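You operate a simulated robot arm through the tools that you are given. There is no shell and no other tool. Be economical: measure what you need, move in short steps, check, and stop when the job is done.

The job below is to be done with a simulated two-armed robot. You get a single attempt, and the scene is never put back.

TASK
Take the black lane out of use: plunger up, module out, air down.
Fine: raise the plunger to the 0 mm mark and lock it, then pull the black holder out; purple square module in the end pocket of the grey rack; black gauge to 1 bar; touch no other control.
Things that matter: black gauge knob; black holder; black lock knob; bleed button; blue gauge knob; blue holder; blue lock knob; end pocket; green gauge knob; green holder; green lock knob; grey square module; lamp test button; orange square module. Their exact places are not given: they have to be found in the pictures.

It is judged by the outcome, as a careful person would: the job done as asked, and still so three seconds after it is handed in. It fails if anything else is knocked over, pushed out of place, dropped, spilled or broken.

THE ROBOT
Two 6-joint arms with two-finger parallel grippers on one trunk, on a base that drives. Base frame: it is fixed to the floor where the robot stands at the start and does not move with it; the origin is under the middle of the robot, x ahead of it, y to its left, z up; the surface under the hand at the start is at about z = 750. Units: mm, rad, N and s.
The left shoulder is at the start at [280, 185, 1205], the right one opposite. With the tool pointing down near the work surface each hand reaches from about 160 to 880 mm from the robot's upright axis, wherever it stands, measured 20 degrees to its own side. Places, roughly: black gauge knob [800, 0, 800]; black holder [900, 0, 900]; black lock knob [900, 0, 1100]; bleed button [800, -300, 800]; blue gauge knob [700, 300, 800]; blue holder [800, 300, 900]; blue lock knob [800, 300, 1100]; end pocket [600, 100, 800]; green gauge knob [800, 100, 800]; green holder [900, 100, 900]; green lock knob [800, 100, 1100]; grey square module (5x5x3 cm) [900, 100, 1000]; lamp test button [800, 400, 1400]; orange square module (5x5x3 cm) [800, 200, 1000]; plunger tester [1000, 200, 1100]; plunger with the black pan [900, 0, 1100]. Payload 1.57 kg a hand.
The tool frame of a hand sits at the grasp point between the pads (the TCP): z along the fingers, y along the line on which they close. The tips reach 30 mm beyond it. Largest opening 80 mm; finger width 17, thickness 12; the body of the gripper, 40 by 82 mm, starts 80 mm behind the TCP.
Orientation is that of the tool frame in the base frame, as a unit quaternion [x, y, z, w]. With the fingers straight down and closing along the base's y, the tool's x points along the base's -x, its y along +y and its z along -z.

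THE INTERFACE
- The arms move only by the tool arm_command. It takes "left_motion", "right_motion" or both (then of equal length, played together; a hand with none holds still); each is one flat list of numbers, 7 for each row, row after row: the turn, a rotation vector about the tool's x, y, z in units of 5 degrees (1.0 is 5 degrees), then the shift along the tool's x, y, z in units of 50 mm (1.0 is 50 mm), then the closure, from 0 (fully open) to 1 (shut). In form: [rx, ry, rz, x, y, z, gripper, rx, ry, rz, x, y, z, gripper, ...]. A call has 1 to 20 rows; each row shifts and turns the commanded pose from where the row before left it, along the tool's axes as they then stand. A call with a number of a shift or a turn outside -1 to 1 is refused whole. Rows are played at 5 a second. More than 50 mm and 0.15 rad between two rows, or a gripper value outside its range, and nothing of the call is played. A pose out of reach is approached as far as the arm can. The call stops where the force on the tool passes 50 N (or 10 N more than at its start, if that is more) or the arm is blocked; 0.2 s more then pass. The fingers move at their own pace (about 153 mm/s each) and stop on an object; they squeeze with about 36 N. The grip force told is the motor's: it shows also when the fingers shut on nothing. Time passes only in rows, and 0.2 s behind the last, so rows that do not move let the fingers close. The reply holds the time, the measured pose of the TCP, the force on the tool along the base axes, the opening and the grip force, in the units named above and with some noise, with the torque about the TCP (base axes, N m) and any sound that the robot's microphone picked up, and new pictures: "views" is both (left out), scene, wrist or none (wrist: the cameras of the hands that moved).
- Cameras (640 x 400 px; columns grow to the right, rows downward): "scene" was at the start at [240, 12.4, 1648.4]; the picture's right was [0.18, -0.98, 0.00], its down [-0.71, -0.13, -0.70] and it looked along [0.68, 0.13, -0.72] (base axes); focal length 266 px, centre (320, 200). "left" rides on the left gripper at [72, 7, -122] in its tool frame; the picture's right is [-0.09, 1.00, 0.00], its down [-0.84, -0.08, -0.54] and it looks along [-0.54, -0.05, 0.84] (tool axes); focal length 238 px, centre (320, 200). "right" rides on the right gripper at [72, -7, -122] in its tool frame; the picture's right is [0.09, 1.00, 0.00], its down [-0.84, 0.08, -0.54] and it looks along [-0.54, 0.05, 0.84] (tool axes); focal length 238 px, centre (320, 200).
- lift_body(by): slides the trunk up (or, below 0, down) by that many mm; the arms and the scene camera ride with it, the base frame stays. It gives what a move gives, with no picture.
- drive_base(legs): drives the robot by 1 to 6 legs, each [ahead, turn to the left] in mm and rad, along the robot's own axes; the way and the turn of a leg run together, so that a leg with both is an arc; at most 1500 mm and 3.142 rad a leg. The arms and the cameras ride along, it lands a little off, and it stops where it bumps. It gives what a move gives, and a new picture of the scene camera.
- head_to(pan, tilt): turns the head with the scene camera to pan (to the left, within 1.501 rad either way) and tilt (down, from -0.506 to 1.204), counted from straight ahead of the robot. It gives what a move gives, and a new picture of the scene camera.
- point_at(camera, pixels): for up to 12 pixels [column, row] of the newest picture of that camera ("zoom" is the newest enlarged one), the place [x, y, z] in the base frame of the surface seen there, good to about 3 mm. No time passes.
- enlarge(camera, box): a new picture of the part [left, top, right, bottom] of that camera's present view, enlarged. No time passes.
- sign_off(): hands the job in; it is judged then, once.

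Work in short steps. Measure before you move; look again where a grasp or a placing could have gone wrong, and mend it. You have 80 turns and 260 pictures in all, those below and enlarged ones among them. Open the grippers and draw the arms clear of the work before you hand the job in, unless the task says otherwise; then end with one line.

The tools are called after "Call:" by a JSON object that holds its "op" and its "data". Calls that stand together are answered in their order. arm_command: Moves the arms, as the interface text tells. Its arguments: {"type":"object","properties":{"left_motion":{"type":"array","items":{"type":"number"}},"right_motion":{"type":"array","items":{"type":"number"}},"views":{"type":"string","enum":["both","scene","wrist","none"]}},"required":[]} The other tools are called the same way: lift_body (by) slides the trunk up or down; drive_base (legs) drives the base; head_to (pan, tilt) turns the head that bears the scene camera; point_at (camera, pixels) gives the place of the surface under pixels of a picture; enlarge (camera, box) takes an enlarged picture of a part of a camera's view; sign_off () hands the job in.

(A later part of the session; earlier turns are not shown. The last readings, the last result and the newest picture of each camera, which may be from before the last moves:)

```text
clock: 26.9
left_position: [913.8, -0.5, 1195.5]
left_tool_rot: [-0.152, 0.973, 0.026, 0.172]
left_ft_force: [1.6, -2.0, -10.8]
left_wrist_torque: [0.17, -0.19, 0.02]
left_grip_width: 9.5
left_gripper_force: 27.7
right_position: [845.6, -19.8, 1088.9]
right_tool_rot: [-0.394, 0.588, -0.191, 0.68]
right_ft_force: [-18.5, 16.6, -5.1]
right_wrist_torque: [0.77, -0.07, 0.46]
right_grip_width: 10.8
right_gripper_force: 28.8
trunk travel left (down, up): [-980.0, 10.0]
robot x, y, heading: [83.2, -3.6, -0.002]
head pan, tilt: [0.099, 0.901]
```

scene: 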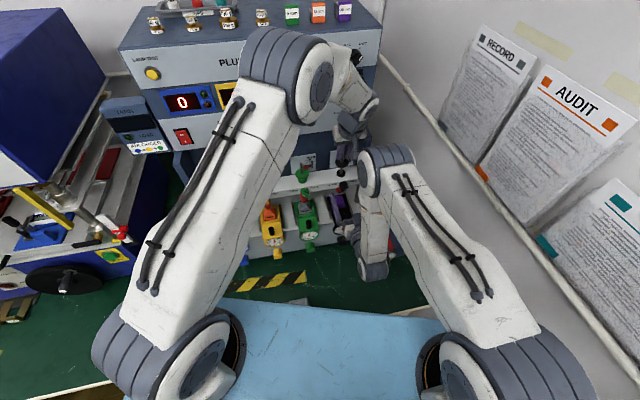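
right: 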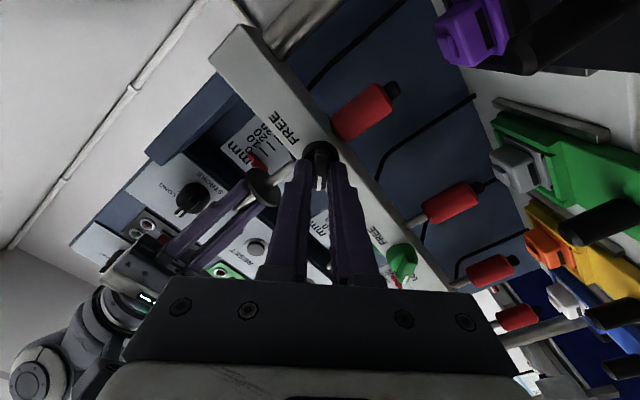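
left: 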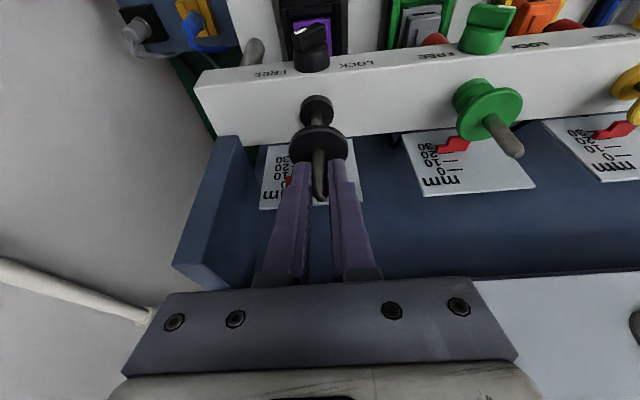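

It has reached its stop. Opening the right hand partly and backing off 60 mm, with the left still holding.

Call:
{"op": "arm_command", "data": {"right_motion": [0, 0, 0, 0, 0, 0, 0.5, 0, 0, 0, 0, 0, 0, 0.5, 0, 0, 0, 0, 0, -0.6, 0.5, 0, 0, 0, 0, 0, -0.6, 0.5, 0, 0, 0, 0, 0, -0.6, 0.5], "views": "wrist"}}

Call:
{"op": "enlarge", "data": {"camera": "right", "box": [200, 80, 420, 240]}}

```text
clock: 28.1
left_position: [912.9, 0.0, 1194.3]
left_tool_rot: [-0.153, 0.973, 0.027, 0.171]
left_ft_force: [-5.9, 4.6, -0.4]
left_wrist_torque: [-0.31, 0.68, 0.0]
left_grip_width: 9.7
left_gripper_force: 28.2
right_position: [799.2, -35.6, 1087.5]
right_tool_rot: [-0.393, 0.589, -0.193, 0.679]
right_ft_force: [0.2, 0.0, 0.4]
right_wrist_torque: [-0.02, 0.0, -0.04]
right_grip_width: 40.2
right_gripper_force: 0.2
right hand out of reach, approached as far as the arm can: row 4, 5
trunk travel left (down, up): [-980.0, 10.0]
robot x, y, heading: [78.1, 1.1, 0.002]
head pan, tilt: [0.099, 0.901]
```

right: 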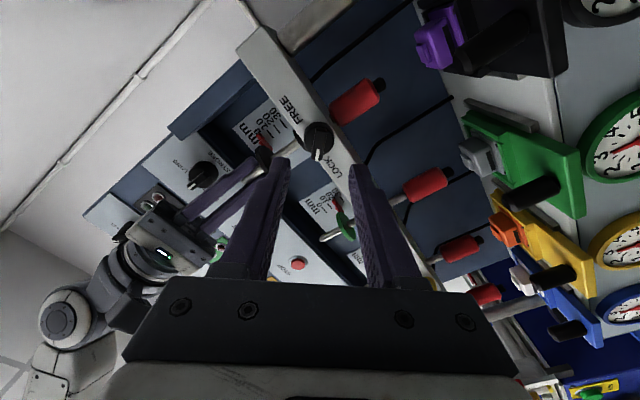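

```text
2.50 times, centred on (310, 160) of right
```

zoom: 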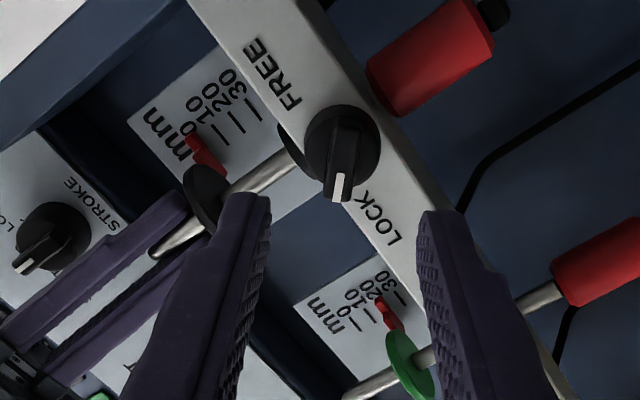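

Pointer is at LOCK, marker at 0. Opening the left fingers without moving to see whether the plunger stays.

Call:
{"op": "arm_command", "data": {"left_motion": [0, 0, 0, 0, 0, 0, 0.5, 0, 0, 0, 0, 0, 0, 0.5, 0, 0, 0, 0, 0, 0, 0.5], "views": "none"}}

Call:
{"op": "enlarge", "data": {"camera": "right", "box": [200, 80, 420, 240]}}

```text
clock: 28.9
left_position: [913.6, -0.2, 1195.0]
left_tool_rot: [-0.152, 0.973, 0.027, 0.171]
left_ft_force: [-0.2, -0.3, -0.8]
left_wrist_torque: [0.02, 0.01, -0.01]
left_grip_width: 39.8
left_gripper_force: 0.1
right_position: [798.5, -35.7, 1088.5]
right_tool_rot: [-0.393, 0.589, -0.193, 0.679]
right_ft_force: [-0.2, -0.5, -0.4]
right_wrist_torque: [0.01, 0.04, -0.01]
right_grip_width: 40.1
right_gripper_force: 0.0
trunk travel left (down, up): [-980.0, 10.0]
robot x, y, heading: [84.2, -0.3, -0.0]
head pan, tilt: [0.099, 0.901]
```

```text
2.50 times, centred on (310, 160) of right
```

zoom: 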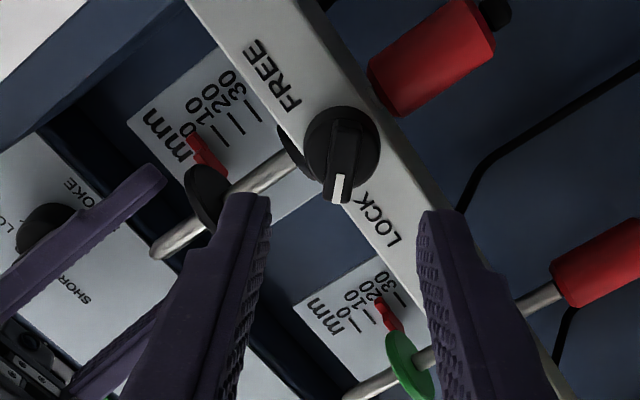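

It stays at 0 with the hand open — locked. Withdrawing the left hand up/back and left, while the right rolls level again.

Call:
{"op": "arm_command", "data": {"left_motion": [0, 0, 0, 0, 0, -0.7, 0.5, 0, 0, 0, 0, 0, -0.7, 0.5, 0, 0, 0, 0, 0, -0.7, 0.5, 0, 0, 0, 0.8, 0.5, -0.3, 0.5, 0, 0, 0, 0.8, 0.5, -0.3, 0.5, 0, 0, 0, 0.8, 0.5, -0.3, 0.5, 0, 0, 0, 0.8, 0.5, -0.3, 0.5, 0, 0, 0, 0.8, 0.5, -0.3, 0.3, 0, 1, 0, 0, 0, 0, 0, 0, 1, 0, 0, 0, 0, 0, 0, 1, 0, 0, 0, 0, 0, 0, 1, 0, 0, 0, 0, 0], "right_motion": [0, 0, 0, 0, 0, 0, 0.5, 0, 0, 0, 0, 0, 0, 0.5, 0, 0, 1, 0, 0, 0, 0.5, 0, 0, 1, 0, 0, 0, 0.5, 0, 0, 1, 0, 0, 0, 0.5, 0, 0, 1, 0, 0, 0, 0.5, 0, 0, 1, 0, 0, 0, 0.5, 0, 0, 1, 0, 0, 0, 0.5, 0, 0, 1, 0, 0, 0, 0.5, 0, 0, 1, 0, 0, 0, 0.5, 0, 0, 1, 0, 0, 0, 0.5, 0, 0, 0.8, 0, 0, 0, 0.5], "views": "both"}}

```text
clock: 30.0
left_position: [840.2, 0.4, 1296.7]
left_tool_rot: [-0.161, 0.969, 0.017, 0.185]
left_ft_force: [35.8, 4.2, -17.3]
left_wrist_torque: [0.41, 0.95, 0.98]
left_grip_width: 40.0
left_gripper_force: 0.0
right_position: [800.7, -32.1, 1089.4]
right_tool_rot: [-0.338, 0.62, -0.128, 0.697]
right_ft_force: [0.1, 0.8, -0.6]
right_wrist_torque: [0.0, -0.01, 0.03]
right_grip_width: 40.0
right_gripper_force: 0.1
trunk travel left (down, up): [-980.0, 10.0]
robot x, y, heading: [79.1, -2.2, -0.008]
head pan, tilt: [0.099, 0.901]
stopped in row 5 (left hand): the force on the tool passed its limit at 140 N (the readings are from after the stop); the commanded pose is now the measured one
```

scene: 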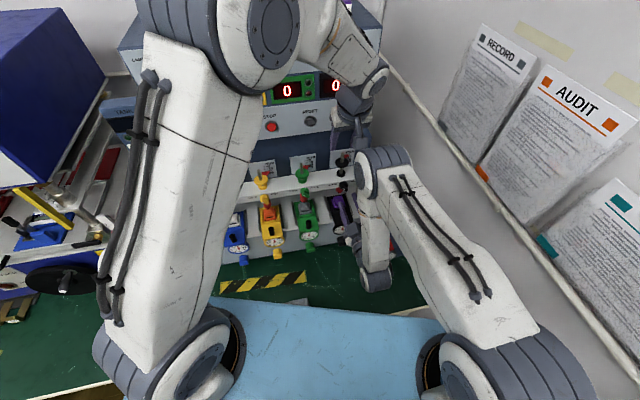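
right: 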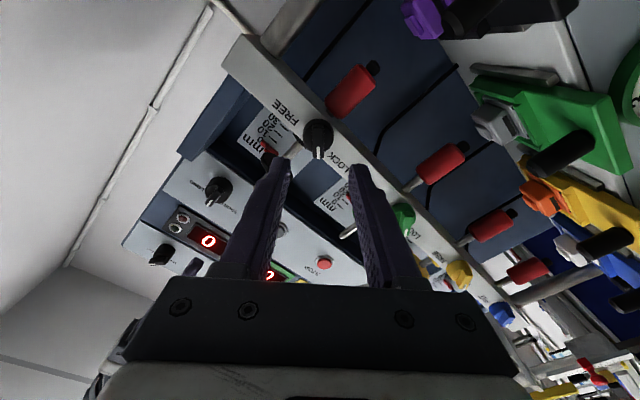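
left: 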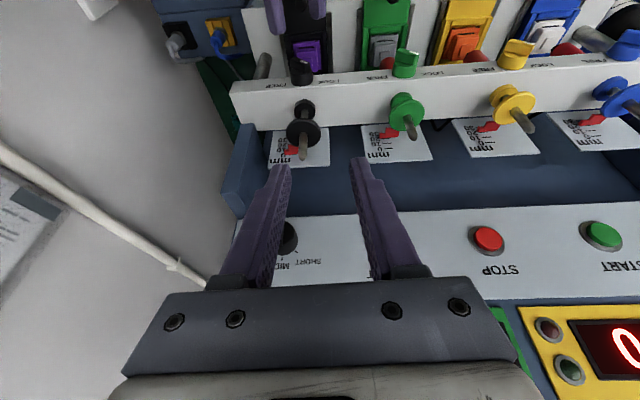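

The left hand bumped the right arm's elbow behind it. Moving the left hand a touch forward/up, then sideways left before going back.

Call:
{"op": "arm_command", "data": {"left_motion": [0, 0, 0, -0.2, 0.3, -0.1, 0.5, 0, 0, 0, 0, 0.8, -0.4, 0.5, 0, 0, 0, 0, 0.8, -0.4, 0.5, 0, 0, 0, 0, 0.8, -0.4, 0.5, 0, 0, 0, 0, 0.8, -0.4, 0.5, 0, 0, 0, 0, 0.8, -0.4, 0.5], "views": "both"}}

```text
clock: 31.4
left_position: [740.4, 199.6, 1393.3]
left_tool_rot: [-0.16, 0.97, 0.018, 0.184]
left_ft_force: [-0.1, -0.3, -0.6]
left_wrist_torque: [0.0, 0.0, 0.03]
left_grip_width: 40.0
left_gripper_force: 0.0
right_position: [800.2, -32.5, 1089.1]
right_tool_rot: [-0.338, 0.62, -0.129, 0.696]
right_ft_force: [-0.2, -0.7, 0.7]
right_wrist_torque: [0.0, 0.01, 0.01]
right_grip_width: 39.9
right_gripper_force: 0.1
trunk travel left (down, up): [-980.0, 10.0]
robot x, y, heading: [82.2, 2.0, -0.002]
head pan, tilt: [0.099, 0.901]
```

scene: 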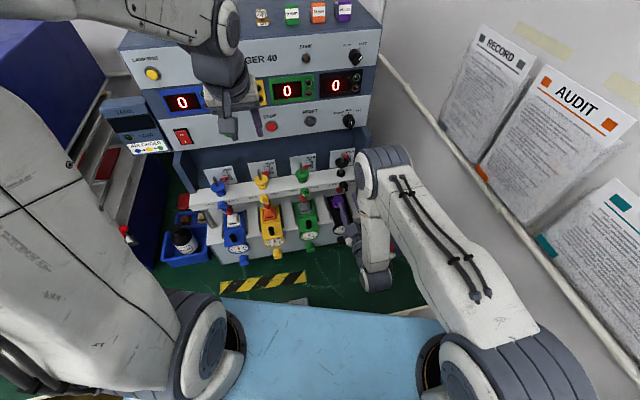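
left: 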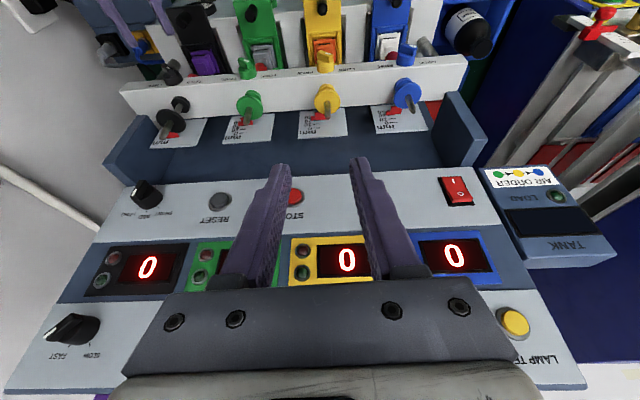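

Left is free. Retract it and set it upright; at the same time roll the right hand level and tip it downward to 30° lean.

Call:
{"op": "arm_command", "data": {"left_motion": [0, 0, 0, 0.8, 0.2, 0, 0.5, 0, 0, 0, 0.8, 0.2, 0, 0.5, 0, 0, 0, 0.8, 0.2, 0, 0.5, 0, 1, 0, 0, 0, 0, 0.5, 0, 1, 0, 0, 0, 0, 0.3, 0, 1, 0, 0, 0, 0, 0, 0, 1, 0, 0, 0, 0, 0, 0, 0, 0, 0, 0, 0, 0, 0, 0, 0, 0, 0, 0, 0, 0, 0, 0, 0, 0, 0, 0, 0, 0, 0, 0, 0, 0, 0, 0, 0, 0, 0, 0, 0, 0, 0, 0, 0, 0, 0, 0, 0, 0, 0, 0, 0, 0, 0, 0, 0, 0, 0, 0, 0, 0, 0, 0, 0, 0, 0, 0, 0, 0, 0, 0, 0, 0, 0, 0, 0, 0, 0, 0, 0, 0, 0, 0, 0, 0, 0, 0, 0, 0, 0, 0, 0, 0, 0, 0, 0, 0], "right_motion": [0, 0, 0.97, 0, 0, 0, 0.5, 0, 0, 0.97, 0, 0, 0, 0.5, 0, 0, 0.97, 0, 0, 0, 0.5, 0, 0, 0.97, 0, 0, 0, 0.5, 0, 0, 0.97, 0, 0, 0, 0.5, 0, 0, 0.97, 0, 0, 0, 0.5, 0, 0, 0.97, 0, 0, 0, 0.5, 0, 0, 0.97, 0, 0, 0, 0.5, 0, 1, 0, 0, 0, 0, 0.5, 0, 1, 0, 0, 0, 0, 0.5, 0, 1, 0, 0, 0, 0, 0.5, 0, 1, 0, 0, 0, 0, 0.5, 0, 1, 0, 0, 0, 0, 0.5, 0, 1, 0, 0, 0, 0, 0.5, 0, 1, 0, 0, 0, 0, 0.5, 0, 1, 0, 0, 0, 0, 0.5, 0, 1, 0, 0, 0, 0, 0.5, 0, 1, 0, 0, 0, 0, 0.5, 0, 1, 0, 0, 0, 0, 0.5, 0, 1, 0, 0, 0, 0, 0.5], "views": "both"}}

```text
clock: 35.6
left_position: [625.5, 190.3, 1348.8]
left_tool_rot: [-0.161, 0.987, -0.01, 0.012]
left_ft_force: [0.8, -0.4, -0.2]
left_wrist_torque: [0.01, -0.02, 0.03]
left_grip_width: 80.1
left_gripper_force: 0.0
right_position: [799.7, -32.4, 1089.8]
right_tool_rot: [-0.153, 0.954, 0.04, 0.255]
right_ft_force: [-0.8, -0.1, 0.2]
right_wrist_torque: [0.0, -0.03, 0.02]
right_grip_width: 40.1
right_gripper_force: 0.2
trunk travel left (down, up): [-980.0, 10.0]
robot x, y, heading: [86.2, -1.1, 0.005]
head pan, tilt: [0.099, 0.901]
```

scene: 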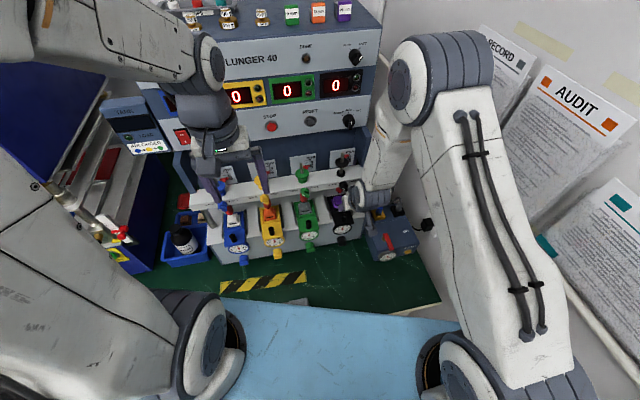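
right: 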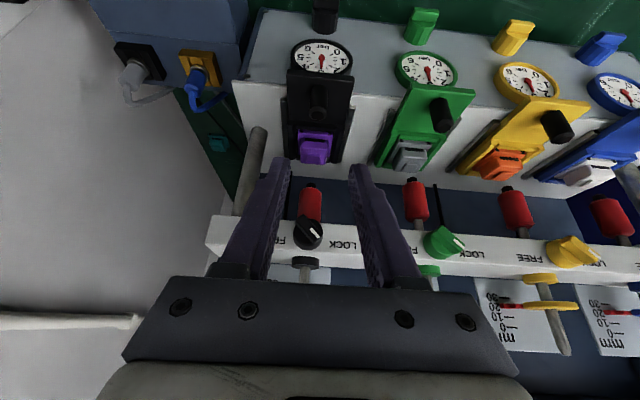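
left: 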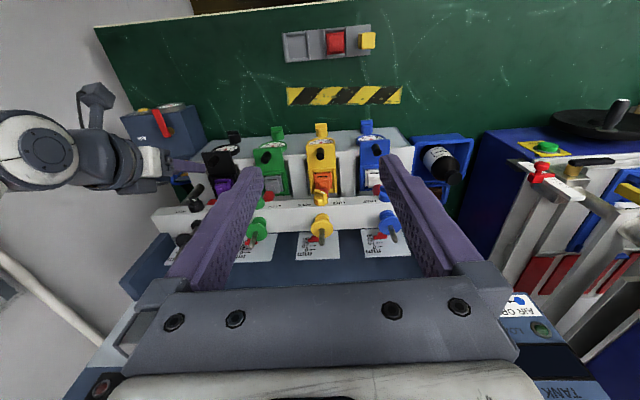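

Good overview: peg at about (318,95), purple module (316,147) in the right picture. Measuring them.

Call:
{"op": "enlarge", "data": {"camera": "right", "box": [260, 30, 380, 180]}}

Call:
{"op": "point_at", "data": {"camera": "right", "pixels": [[318, 88], [318, 100], [318, 114], [295, 75], [348, 77], [290, 124], [346, 130], [303, 135], [330, 138], [302, 160], [327, 163], [316, 140]]}}

```text
2.67 times, centred on (320, 105) of right
```

zoom: 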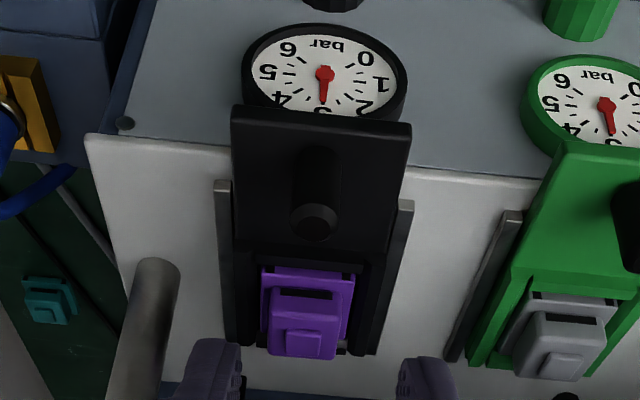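

```text
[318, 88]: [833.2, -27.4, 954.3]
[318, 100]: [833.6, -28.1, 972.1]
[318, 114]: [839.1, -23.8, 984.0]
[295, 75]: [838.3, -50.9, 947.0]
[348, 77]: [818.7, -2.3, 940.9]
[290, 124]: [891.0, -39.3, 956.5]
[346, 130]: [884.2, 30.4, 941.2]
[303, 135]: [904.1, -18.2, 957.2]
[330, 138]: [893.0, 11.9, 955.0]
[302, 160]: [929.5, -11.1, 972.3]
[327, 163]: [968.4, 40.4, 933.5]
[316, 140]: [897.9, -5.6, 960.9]
```

Peg axis ≈ (839,-25), z 948–984. Lowering the right hand (30° lean) around it and closing.

Call:
{"op": "arm_command", "data": {"right_motion": [0, 0, 0, 0.228, -0.05, 0.4, 0.4, 0, 0, 0, 0.228, -0.05, 0.4, 0.4, 0, 0, 0, 0, 0, 0.71, 0.4, 0, 0, 0, 0, 0, 0.72, 0.4, 0, 0, 0, 0, 0, 0, 0.4], "views": "wrist"}}

Call:
{"op": "enlarge", "data": {"camera": "right", "box": [230, 80, 410, 230]}}

```text
clock: 36.8
left_position: [626.3, 189.5, 1349.0]
left_tool_rot: [-0.161, 0.987, -0.011, 0.012]
left_ft_force: [0.3, -0.3, 0.2]
left_wrist_torque: [-0.01, 0.05, 0.0]
left_grip_width: 80.1
left_gripper_force: 0.0
right_position: [836.2, -29.4, 982.0]
right_tool_rot: [-0.154, 0.953, 0.04, 0.257]
right_ft_force: [-0.6, 0.4, 0.1]
right_wrist_torque: [-0.03, -0.01, 0.0]
right_grip_width: 48.2
right_gripper_force: 0.1
trunk travel left (down, up): [-980.0, 10.0]
robot x, y, heading: [80.7, -3.4, -0.002]
head pan, tilt: [0.099, 0.901]
```

right: 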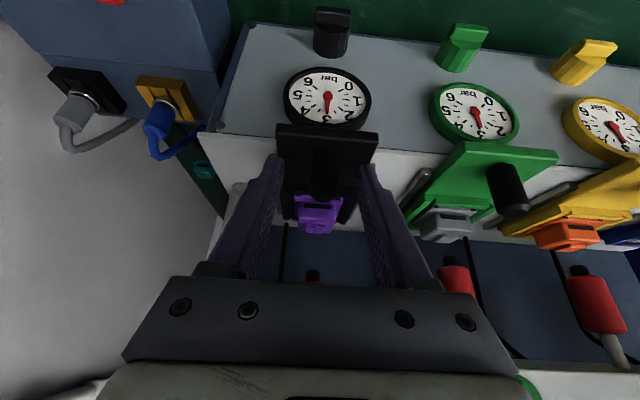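

```text
2.67 times, centred on (320, 155) of right
```

zoom: 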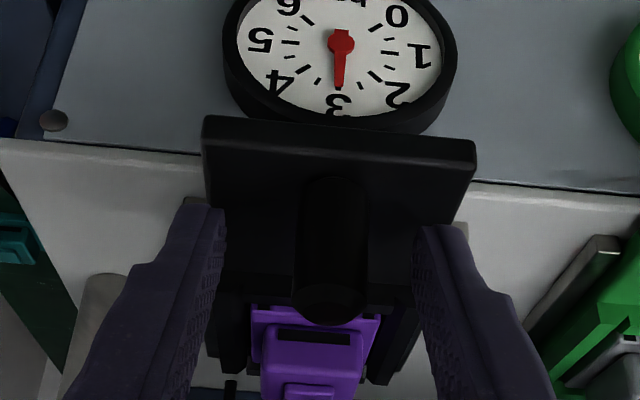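

The peg is between the fingers (zoom 333 vs centre 320); shifting 2 mm, closing, then pulling back 30 mm along the rails.

Call:
{"op": "arm_command", "data": {"right_motion": [0, 0, 0, 0, 0.05, 0, 0.4, 0, 0, 0, 0, 0, 0, 1, 0, 0, 0, 0, 0, 0, 1, 0, 0, 0, 0, 0, 0, 1, 0, 0, 0, 0.173, 0, -0.1, 1, 0, 0, 0, 0.173, 0, -0.1, 1, 0, 0, 0, 0.173, 0, -0.1, 1], "views": "both"}}

Call:
{"op": "enlarge", "data": {"camera": "scene", "box": [290, 150, 410, 260]}}

```text
clock: 38.4
left_position: [626.7, 188.2, 1348.6]
left_tool_rot: [-0.16, 0.987, -0.01, 0.013]
left_ft_force: [0.8, -0.4, -0.3]
left_wrist_torque: [0.0, 0.0, -0.01]
left_grip_width: 79.7
left_gripper_force: 0.1
right_position: [807.9, -35.6, 982.3]
right_tool_rot: [-0.152, 0.953, 0.04, 0.257]
right_ft_force: [4.5, -7.4, -5.8]
right_wrist_torque: [0.64, -0.65, -0.11]
right_grip_width: 17.7
right_gripper_force: 32.3
trunk travel left (down, up): [-980.0, 10.0]
robot x, y, heading: [83.3, -0.2, 0.001]
head pan, tilt: [0.099, 0.901]
```

scene: 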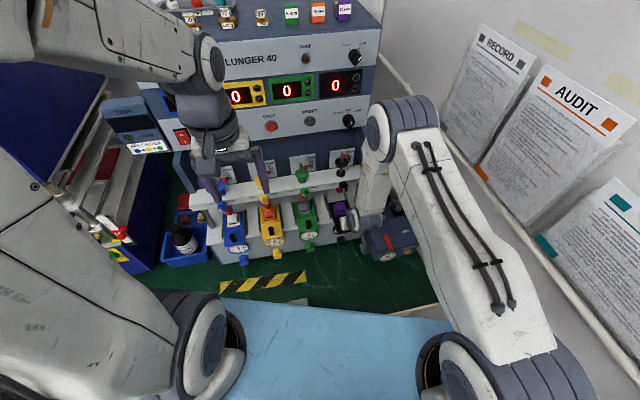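
right: 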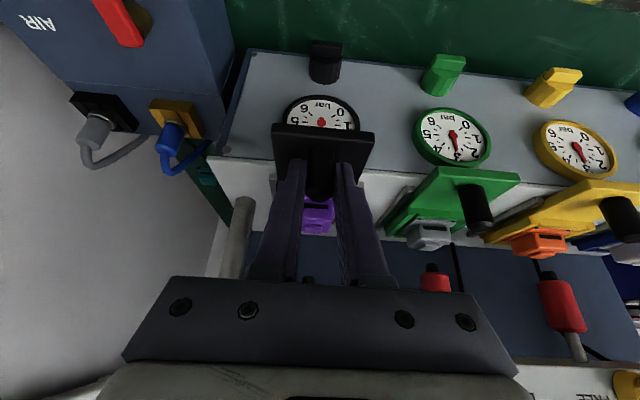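

```text
3.64 times, centred on (350, 205) of scene
```

zoom: 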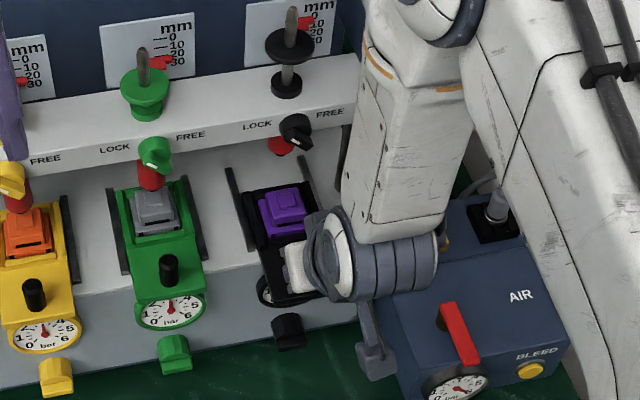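

Holder slid 30 mm easily. I want to double-check the lock knob in the scene view before continuing.

Call:
{"op": "enlarge", "data": {"camera": "scene", "box": [320, 150, 360, 200]}}

Call:
{"op": "enlarge", "data": {"camera": "left", "box": [170, 150, 270, 250]}}

```text
8.00 times, centred on (340, 175) of scene
```

zoom: 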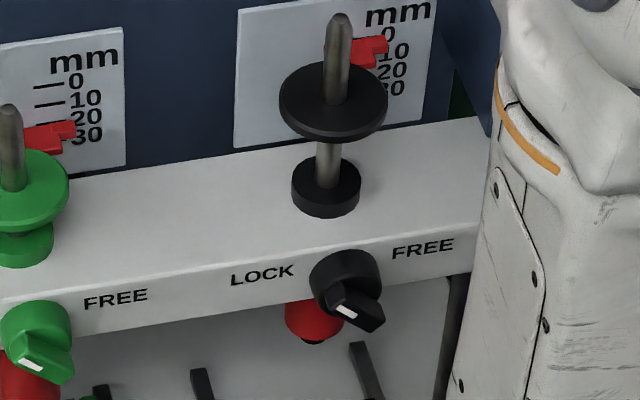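

```text
4.00 times, centred on (220, 200) of left
```

zoom: 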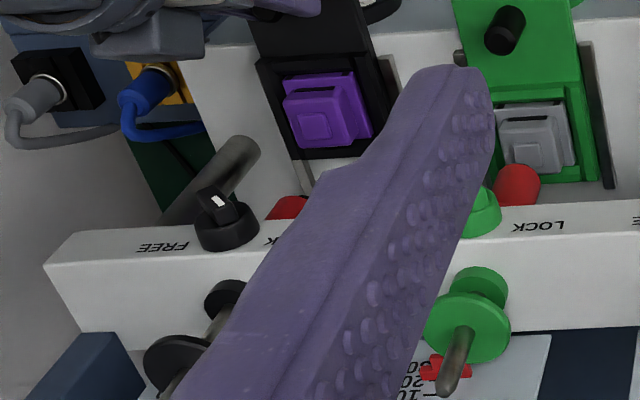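

Pointer's white end is up-left: LOCK. Pulling the holder 50 mm further, watching the force.

Call:
{"op": "arm_command", "data": {"right_motion": [0, 0, 0, 0.173, 0, -0.1, 1, 0, 0, 0, 0.173, 0, -0.1, 1, 0, 0, 0, 0.173, 0, -0.1, 1, 0, 0, 0, 0.173, 0, -0.1, 1, 0, 0, 0, 0.173, 0, -0.1, 1], "views": "wrist"}}

Call:
{"op": "enlarge", "data": {"camera": "scene", "box": [290, 150, 410, 260]}}

```text
clock: 39.6
left_position: [625.8, 188.1, 1348.6]
left_tool_rot: [-0.162, 0.987, -0.01, 0.012]
left_ft_force: [0.3, 0.4, 0.4]
left_wrist_torque: [0.0, -0.03, 0.0]
left_grip_width: 80.0
left_gripper_force: 0.1
right_position: [760.2, -50.2, 982.6]
right_tool_rot: [-0.152, 0.953, 0.039, 0.259]
right_ft_force: [5.1, -12.1, 7.0]
right_wrist_torque: [0.21, 0.27, -0.1]
right_grip_width: 17.4
right_gripper_force: 32.3
trunk travel left (down, up): [-980.0, 10.0]
robot x, y, heading: [79.4, 0.1, -0.003]
head pan, tilt: [0.099, 0.901]
```

right: 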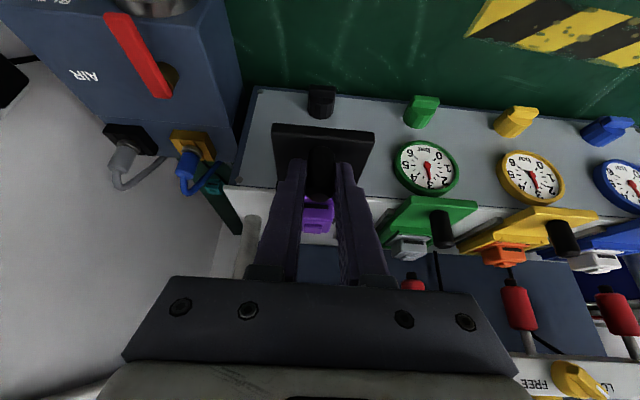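

```text
3.64 times, centred on (350, 205) of scene
```

zoom: 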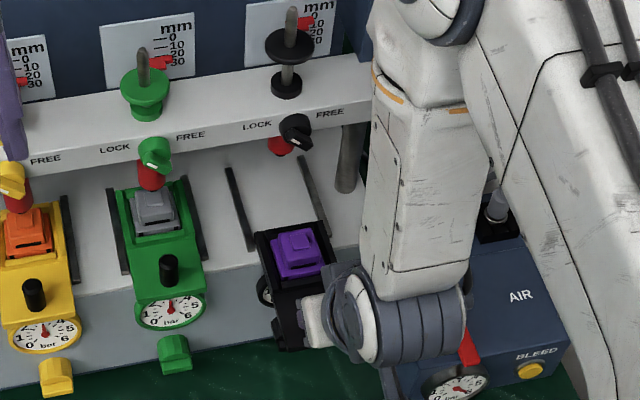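

Measuring the block's front edge, rails and holder rear edge to see how supported the holder is.

Call:
{"op": "point_at", "data": {"camera": "zoom", "pixels": [[225, 285], [340, 258], [258, 234], [316, 224], [252, 248], [330, 232], [230, 168], [305, 158], [278, 345], [298, 240], [297, 268], [285, 300]]}}

Call:
{"op": "lift_body", "data": {"by": 0}}

```text
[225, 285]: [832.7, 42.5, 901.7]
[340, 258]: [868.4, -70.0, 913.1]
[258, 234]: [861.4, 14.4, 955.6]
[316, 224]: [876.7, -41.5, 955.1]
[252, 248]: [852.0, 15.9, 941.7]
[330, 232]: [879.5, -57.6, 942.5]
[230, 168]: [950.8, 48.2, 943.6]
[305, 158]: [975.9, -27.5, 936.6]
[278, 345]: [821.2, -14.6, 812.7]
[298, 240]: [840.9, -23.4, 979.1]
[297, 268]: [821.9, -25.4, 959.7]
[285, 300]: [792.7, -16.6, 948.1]
```

```text
clock: 40.1
left_position: [625.4, 188.6, 1349.9]
left_tool_rot: [-0.161, 0.987, -0.011, 0.012]
left_ft_force: [-0.1, -0.4, 0.3]
left_wrist_torque: [0.02, 0.01, -0.03]
left_grip_width: 79.9
left_gripper_force: 0.0
right_position: [757.3, -50.1, 982.6]
right_tool_rot: [-0.153, 0.953, 0.04, 0.258]
right_ft_force: [5.3, -13.6, 10.7]
right_wrist_torque: [0.32, -0.08, -0.09]
right_grip_width: 17.3
right_gripper_force: 32.3
trunk travel left (down, up): [-980.0, 10.0]
robot x, y, heading: [78.3, -1.7, 0.003]
head pan, tilt: [0.099, 0.901]
```

Only ~17 mm of holder remains over the block, so I keep holding it. Pulling 8 mm more in 2 mm rows to feel for an end stop.

Call:
{"op": "arm_command", "data": {"right_motion": [0, 0, 0, 0.0346, 0, -0.02, 1, 0, 0, 0, 0.0346, 0, -0.02, 1, 0, 0, 0, 0.0346, 0, -0.02, 1, 0, 0, 0, 0.0346, 0, -0.02, 1], "views": "none"}}

Call:
{"op": "enlarge", "data": {"camera": "scene", "box": [310, 190, 380, 260]}}

```text
clock: 41.1
left_position: [625.5, 187.9, 1349.5]
left_tool_rot: [-0.161, 0.987, -0.01, 0.012]
left_ft_force: [0.0, 0.7, 0.0]
left_wrist_torque: [0.01, 0.0, -0.03]
left_grip_width: 79.9
left_gripper_force: 0.0
right_position: [751.2, -53.0, 982.1]
right_tool_rot: [-0.153, 0.953, 0.04, 0.258]
right_ft_force: [4.3, -9.1, 8.3]
right_wrist_torque: [0.63, -0.86, -0.16]
right_grip_width: 17.4
right_gripper_force: 32.5
trunk travel left (down, up): [-980.0, 10.0]
robot x, y, heading: [79.2, 1.0, -0.0]
head pan, tilt: [0.099, 0.901]
```

```text
5.71 times, centred on (345, 225) of scene
```

zoom: 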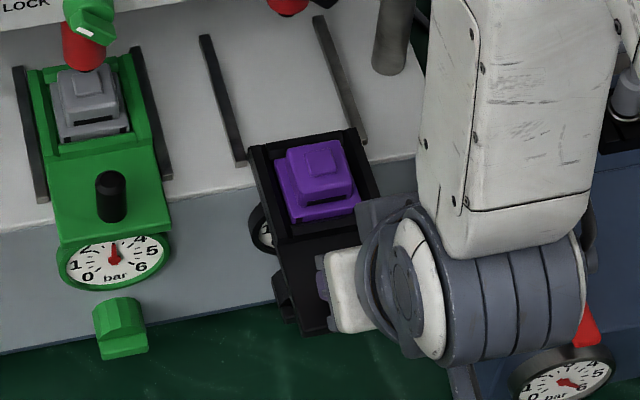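

Still constrained sideways, no hard stop yet. Pulling another 10 mm to see.

Call:
{"op": "arm_command", "data": {"right_motion": [0, 0, 0, 0.0346, 0, -0.02, 1, 0, 0, 0, 0.0346, 0, -0.02, 1, 0, 0, 0, 0.0346, 0, -0.02, 1, 0, 0, 0, 0.0346, 0, -0.02, 1, 0, 0, 0, 0.0346, 0, -0.02, 1, 0, 0, 0, 0, 0, 0, 1], "views": "none"}}

Call:
{"op": "enlarge", "data": {"camera": "scene", "box": [310, 190, 380, 260]}}

```text
clock: 42.5
left_position: [625.6, 188.2, 1349.7]
left_tool_rot: [-0.161, 0.987, -0.01, 0.012]
left_ft_force: [0.5, 0.7, 1.0]
left_wrist_torque: [0.01, -0.01, 0.01]
left_grip_width: 80.0
left_gripper_force: 0.0
right_position: [741.6, -56.7, 981.9]
right_tool_rot: [-0.153, 0.953, 0.04, 0.257]
right_ft_force: [3.0, -9.0, 13.0]
right_wrist_torque: [0.25, 0.48, -0.07]
right_grip_width: 17.6
right_gripper_force: 31.9
trunk travel left (down, up): [-980.0, 10.0]
robot x, y, heading: [80.3, -3.4, -0.001]
head pan, tilt: [0.099, 0.901]
```

```text
5.71 times, centred on (345, 225) of scene
```

zoom: 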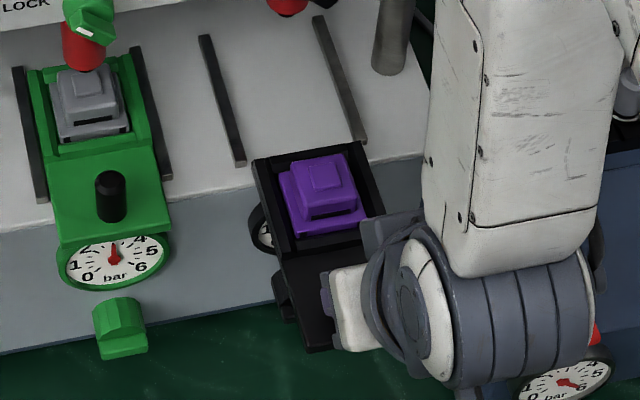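

The holder is beyond the rails yet still guided (upward 13 N, side 9 N remain), so it is a captive slide. Continuing 12 mm to find its end stop.

Call:
{"op": "arm_command", "data": {"right_motion": [0, 0, 0, 0.0346, 0, -0.02, 1, 0, 0, 0, 0.0346, 0, -0.02, 1, 0, 0, 0, 0.0346, 0, -0.02, 1, 0, 0, 0, 0.0346, 0, -0.02, 1, 0, 0, 0, 0.0346, 0, -0.02, 1, 0, 0, 0, 0.0346, 0, -0.02, 1], "views": "none"}}

Call:
{"op": "enlarge", "data": {"camera": "scene", "box": [310, 190, 380, 260]}}

```text
clock: 43.9
left_position: [627.7, 188.5, 1347.8]
left_tool_rot: [-0.16, 0.987, -0.01, 0.012]
left_ft_force: [0.7, 0.2, 0.7]
left_wrist_torque: [0.02, -0.02, 0.0]
left_grip_width: 79.8
left_gripper_force: 0.1
right_position: [736.6, -58.9, 981.1]
right_tool_rot: [-0.153, 0.952, 0.04, 0.261]
right_ft_force: [25.3, 0.2, 1.1]
right_wrist_torque: [0.78, -0.07, -0.06]
right_grip_width: 17.5
right_gripper_force: 32.7
trunk travel left (down, up): [-980.0, 10.0]
robot x, y, heading: [82.7, -1.1, 0.003]
head pan, tilt: [0.099, 0.901]
```

```text
5.71 times, centred on (345, 225) of scene
```

zoom: 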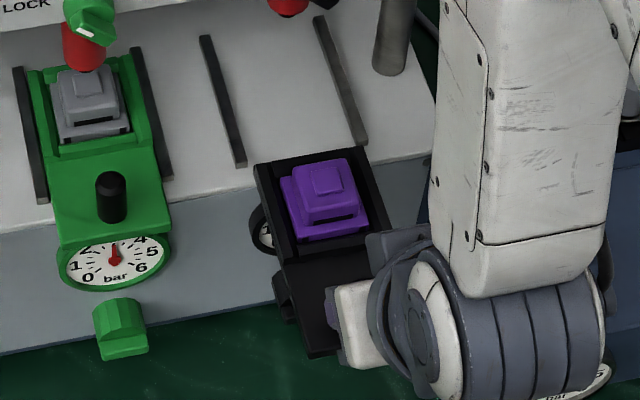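

End stop felt (25 N): captive slide fully out. Releasing the peg and withdrawing the right hand upward.

Call:
{"op": "arm_command", "data": {"right_motion": [0, 0, 0, 0, 0, 0, 0.4, 0, 0, 0, 0, 0, 0, 0.4, 0, 0, 0, 0, 0, -0.8, 0.4, 0, 0, 0, 0, 0, -0.8, 0.4, 0, 0, 0, -0.6, 0, -0.6, 0.4, 0, 0, 0, -0.6, 0, -0.6, 0.2, 0, 1, 0, 0, 0, 0, 0, 0, 1, 0, 0, 0, 0, 0, 0, 1, 0, 0, 0, 0, 0, 0, 1, 0, 0, 0, 0, 0, 0, 1, 0, 0, 0, 0, 0, 0, 1, 0, 0, 0, 0, 0], "views": "both"}}

Call:
{"op": "enlarge", "data": {"camera": "right", "box": [240, 20, 400, 200]}}

```text
clock: 46.5
left_position: [625.5, 188.3, 1348.4]
left_tool_rot: [-0.161, 0.987, -0.01, 0.013]
left_ft_force: [0.0, -0.7, 0.6]
left_wrist_torque: [0.05, -0.03, 0.0]
left_grip_width: 80.2
left_gripper_force: 0.0
right_position: [713.6, -64.5, 1132.3]
right_tool_rot: [-0.158, 0.987, -0.001, 0.0]
right_ft_force: [0.0, 1.1, 0.0]
right_wrist_torque: [0.0, 0.0, 0.01]
right_grip_width: 79.9
right_gripper_force: 0.1
trunk travel left (down, up): [-980.0, 10.0]
robot x, y, heading: [84.1, -0.8, -0.003]
head pan, tilt: [0.099, 0.901]
```

scene: 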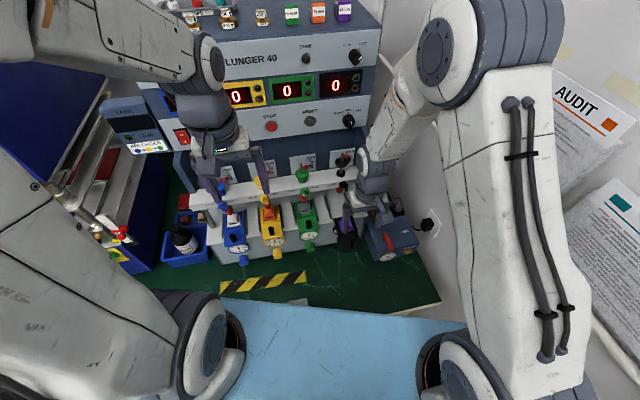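
right: 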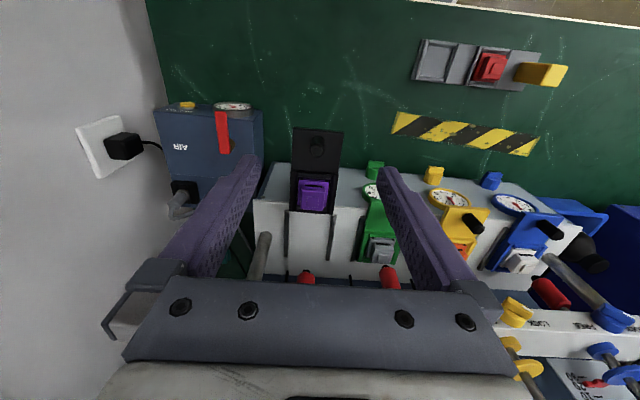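

```text
2.22 times, centred on (320, 110) of right
```

zoom: 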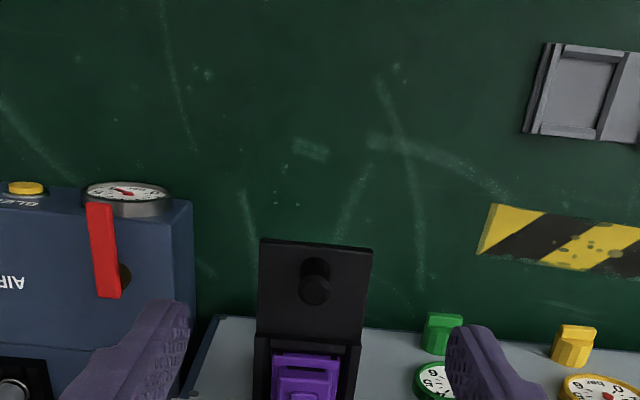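

Holder stays out. Measuring the purple module and the end pocket precisely.

Call:
{"op": "enlarge", "data": {"camera": "right", "box": [280, 120, 350, 230]}}

Call:
{"op": "point_at", "data": {"camera": "right", "pixels": [[300, 182], [327, 182], [300, 207], [327, 209], [314, 196], [304, 190], [322, 190], [313, 207], [295, 212], [334, 214], [292, 180], [338, 180]]}}

Call:
{"op": "point_at", "data": {"camera": "right", "pixels": [[427, 40], [452, 43], [418, 78], [444, 82], [434, 60], [422, 60], [458, 62], [470, 60], [449, 62], [490, 66], [410, 60], [436, 84]]}}

```text
3.64 times, centred on (315, 175) of right
```

zoom: 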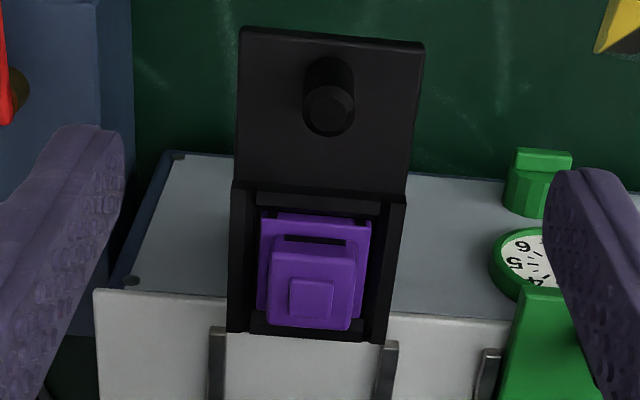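

```text
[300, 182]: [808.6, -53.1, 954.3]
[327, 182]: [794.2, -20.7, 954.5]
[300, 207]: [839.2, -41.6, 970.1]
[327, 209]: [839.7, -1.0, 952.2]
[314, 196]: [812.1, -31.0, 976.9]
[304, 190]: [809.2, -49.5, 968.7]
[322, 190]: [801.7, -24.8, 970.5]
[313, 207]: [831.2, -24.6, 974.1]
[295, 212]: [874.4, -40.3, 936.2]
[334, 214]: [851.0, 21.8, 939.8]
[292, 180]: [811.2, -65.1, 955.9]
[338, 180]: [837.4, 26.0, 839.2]
```

```text
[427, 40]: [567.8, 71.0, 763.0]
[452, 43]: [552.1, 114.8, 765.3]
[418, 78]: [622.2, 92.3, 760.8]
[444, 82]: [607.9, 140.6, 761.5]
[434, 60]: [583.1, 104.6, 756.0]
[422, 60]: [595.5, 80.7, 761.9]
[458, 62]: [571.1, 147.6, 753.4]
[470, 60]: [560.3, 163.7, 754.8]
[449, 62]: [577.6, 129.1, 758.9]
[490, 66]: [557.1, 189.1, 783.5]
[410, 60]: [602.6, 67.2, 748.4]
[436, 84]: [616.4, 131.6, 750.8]
```

Module centre ≈ f 772, l −280 (body 36 mm wide, z 957–971). Moving the right hand above it to z 1030 for a check.

Call:
{"op": "arm_command", "data": {"right_motion": [0, 0, 0, -0.75, 0, 0.5, 0.25, 0, 0, 0, -0.75, 0, 0.5, 0.25, 0, 0, 0, -0.75, 0, 0.5, 0.25, 0, 0, 0, 0, 0, 0.54, 0.25], "views": "both"}}

Call:
{"op": "enlarge", "data": {"camera": "right", "box": [240, 100, 400, 220]}}

```text
clock: 47.5
left_position: [625.8, 188.2, 1349.0]
left_tool_rot: [-0.161, 0.987, -0.01, 0.012]
left_ft_force: [0.4, -0.5, 1.0]
left_wrist_torque: [-0.02, -0.03, 0.0]
left_grip_width: 79.7
left_gripper_force: 0.0
right_position: [820.1, -32.0, 1030.7]
right_tool_rot: [-0.157, 0.988, -0.001, 0.002]
right_ft_force: [0.3, -0.4, -0.1]
right_wrist_torque: [0.0, 0.01, 0.01]
right_grip_width: 59.7
right_gripper_force: 0.0
trunk travel left (down, up): [-980.0, 10.0]
robot x, y, heading: [80.4, -0.8, 0.0]
head pan, tilt: [0.099, 0.901]
```

scene: 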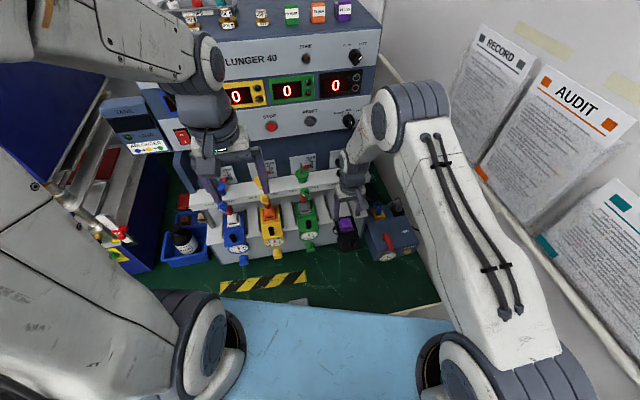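
right: 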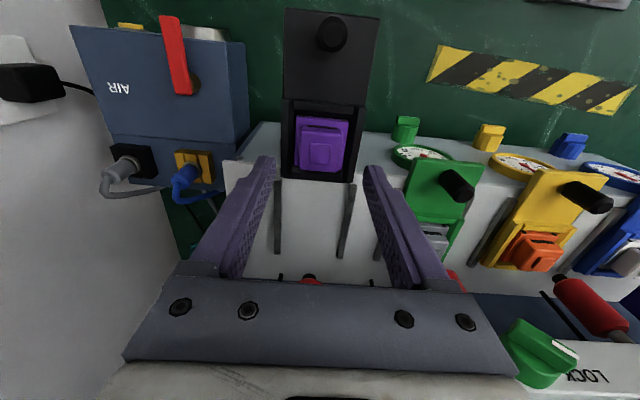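

```text
3.33 times, centred on (320, 160) of right
```

zoom: 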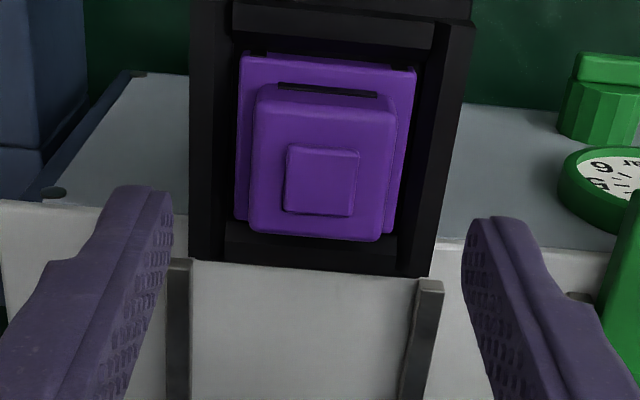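

Clear view; measuring the module body's corners from this zoom.

Call:
{"op": "point_at", "data": {"camera": "zoom", "pixels": [[262, 110], [385, 115], [255, 222], [375, 230], [320, 182], [244, 62], [410, 78], [240, 210], [392, 220], [290, 210], [350, 210], [215, 200]]}}

```text
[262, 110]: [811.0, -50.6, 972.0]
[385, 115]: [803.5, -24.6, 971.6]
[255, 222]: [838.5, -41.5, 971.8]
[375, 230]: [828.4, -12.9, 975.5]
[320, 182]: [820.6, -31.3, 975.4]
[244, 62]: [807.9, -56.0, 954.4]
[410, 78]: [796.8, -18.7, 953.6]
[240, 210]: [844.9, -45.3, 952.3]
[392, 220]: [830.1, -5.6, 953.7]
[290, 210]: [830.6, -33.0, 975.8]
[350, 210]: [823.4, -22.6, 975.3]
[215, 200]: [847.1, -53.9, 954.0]
```

TCP is already centred over the module (820,-32). Descending to z 988, closing gently, then checking.

Call:
{"op": "arm_command", "data": {"right_motion": [0, 0, 0, 0, 0, 0.43, 0.25, 0, 0, 0, 0, 0, 0.42, 0.25, 0, 0, 0, 0, 0, 0, 1, 0, 0, 0, 0, 0, 0, 1, 0, 0, 0, 0, 0, 0, 1], "views": "wrist"}}

Call:
{"op": "enlarge", "data": {"camera": "right", "box": [240, 100, 400, 220]}}

```text
clock: 48.7
left_position: [625.7, 188.2, 1348.3]
left_tool_rot: [-0.161, 0.987, -0.009, 0.011]
left_ft_force: [-0.1, -0.3, -0.4]
left_wrist_torque: [-0.01, 0.02, -0.03]
left_grip_width: 79.8
left_gripper_force: 0.0
right_position: [819.6, -30.3, 989.6]
right_tool_rot: [-0.158, 0.987, -0.002, 0.001]
right_ft_force: [0.2, -0.4, -0.4]
right_wrist_torque: [-0.02, 0.0, 0.02]
right_grip_width: 33.1
right_gripper_force: 36.2
trunk travel left (down, up): [-980.0, 10.0]
robot x, y, heading: [82.7, 2.5, 0.002]
head pan, tilt: [0.099, 0.901]
```

right: 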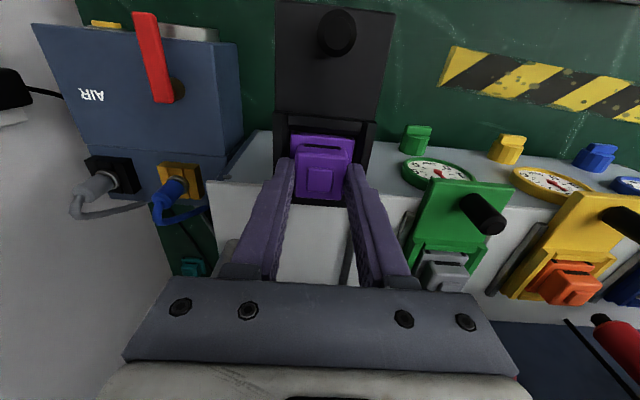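

```text
3.33 times, centred on (320, 160) of right
```

zoom: 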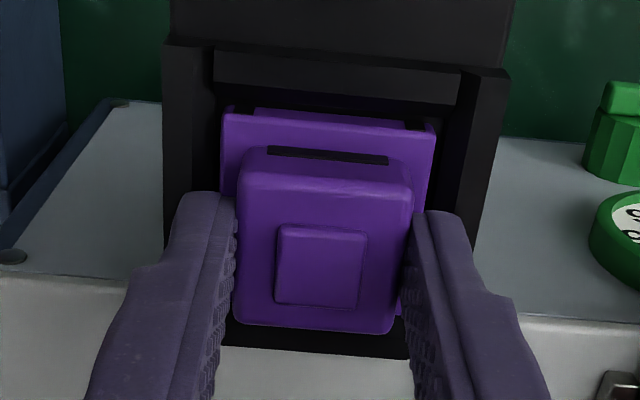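

Gripped (33 mm). Lifting 80 mm, and moving the left hand out of the way to the left at the same time.

Call:
{"op": "arm_command", "data": {"right_motion": [0, 0, 0, 0, 0, -0.4, 1, 0, 0, 0, 0, 0, -0.6, 1, 0, 0, 0, 0, 0, -0.6, 1, 0, 0, 0, 0, 0, 0, 1, 0, 0, 0, 0, 0, 0, 1], "left_motion": [0, 0, 0, 0, 0.6, -0.2, 0, 0, 0, 0, 0, 0.6, -0.2, 0, 0, 0, 0, 0, 0.6, -0.2, 0, 0, 0, 0, 0, 0.6, -0.2, 0, 0, 0, 0, 0, 0.6, -0.2, 0], "views": "both"}}

```text
clock: 49.9
left_position: [575.6, 332.3, 1393.3]
left_tool_rot: [-0.161, 0.987, -0.01, 0.014]
left_ft_force: [-0.4, -0.2, 0.4]
left_wrist_torque: [0.01, 0.0, 0.01]
left_grip_width: 79.9
left_gripper_force: 0.0
right_position: [819.1, -31.2, 1069.7]
right_tool_rot: [-0.159, 0.987, -0.001, 0.001]
right_ft_force: [-0.3, -0.2, -1.2]
right_wrist_torque: [-0.02, 0.01, 0.03]
right_grip_width: 32.5
right_gripper_force: 35.7
trunk travel left (down, up): [-980.0, 10.0]
robot x, y, heading: [80.6, -0.4, -0.006]
head pan, tilt: [0.099, 0.901]
```

scene: 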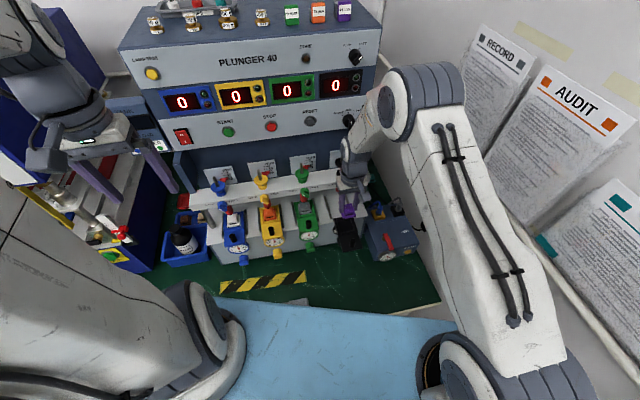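
right: 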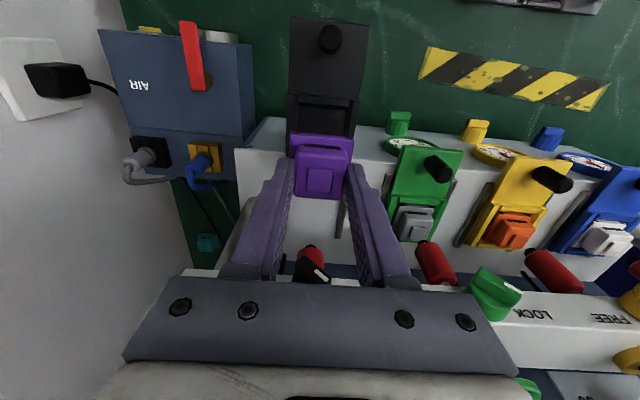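
left: 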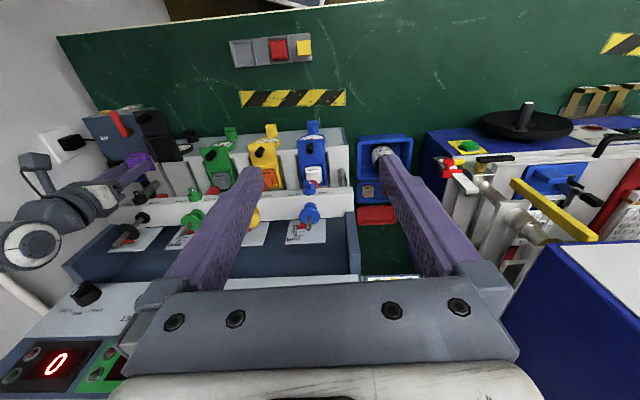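

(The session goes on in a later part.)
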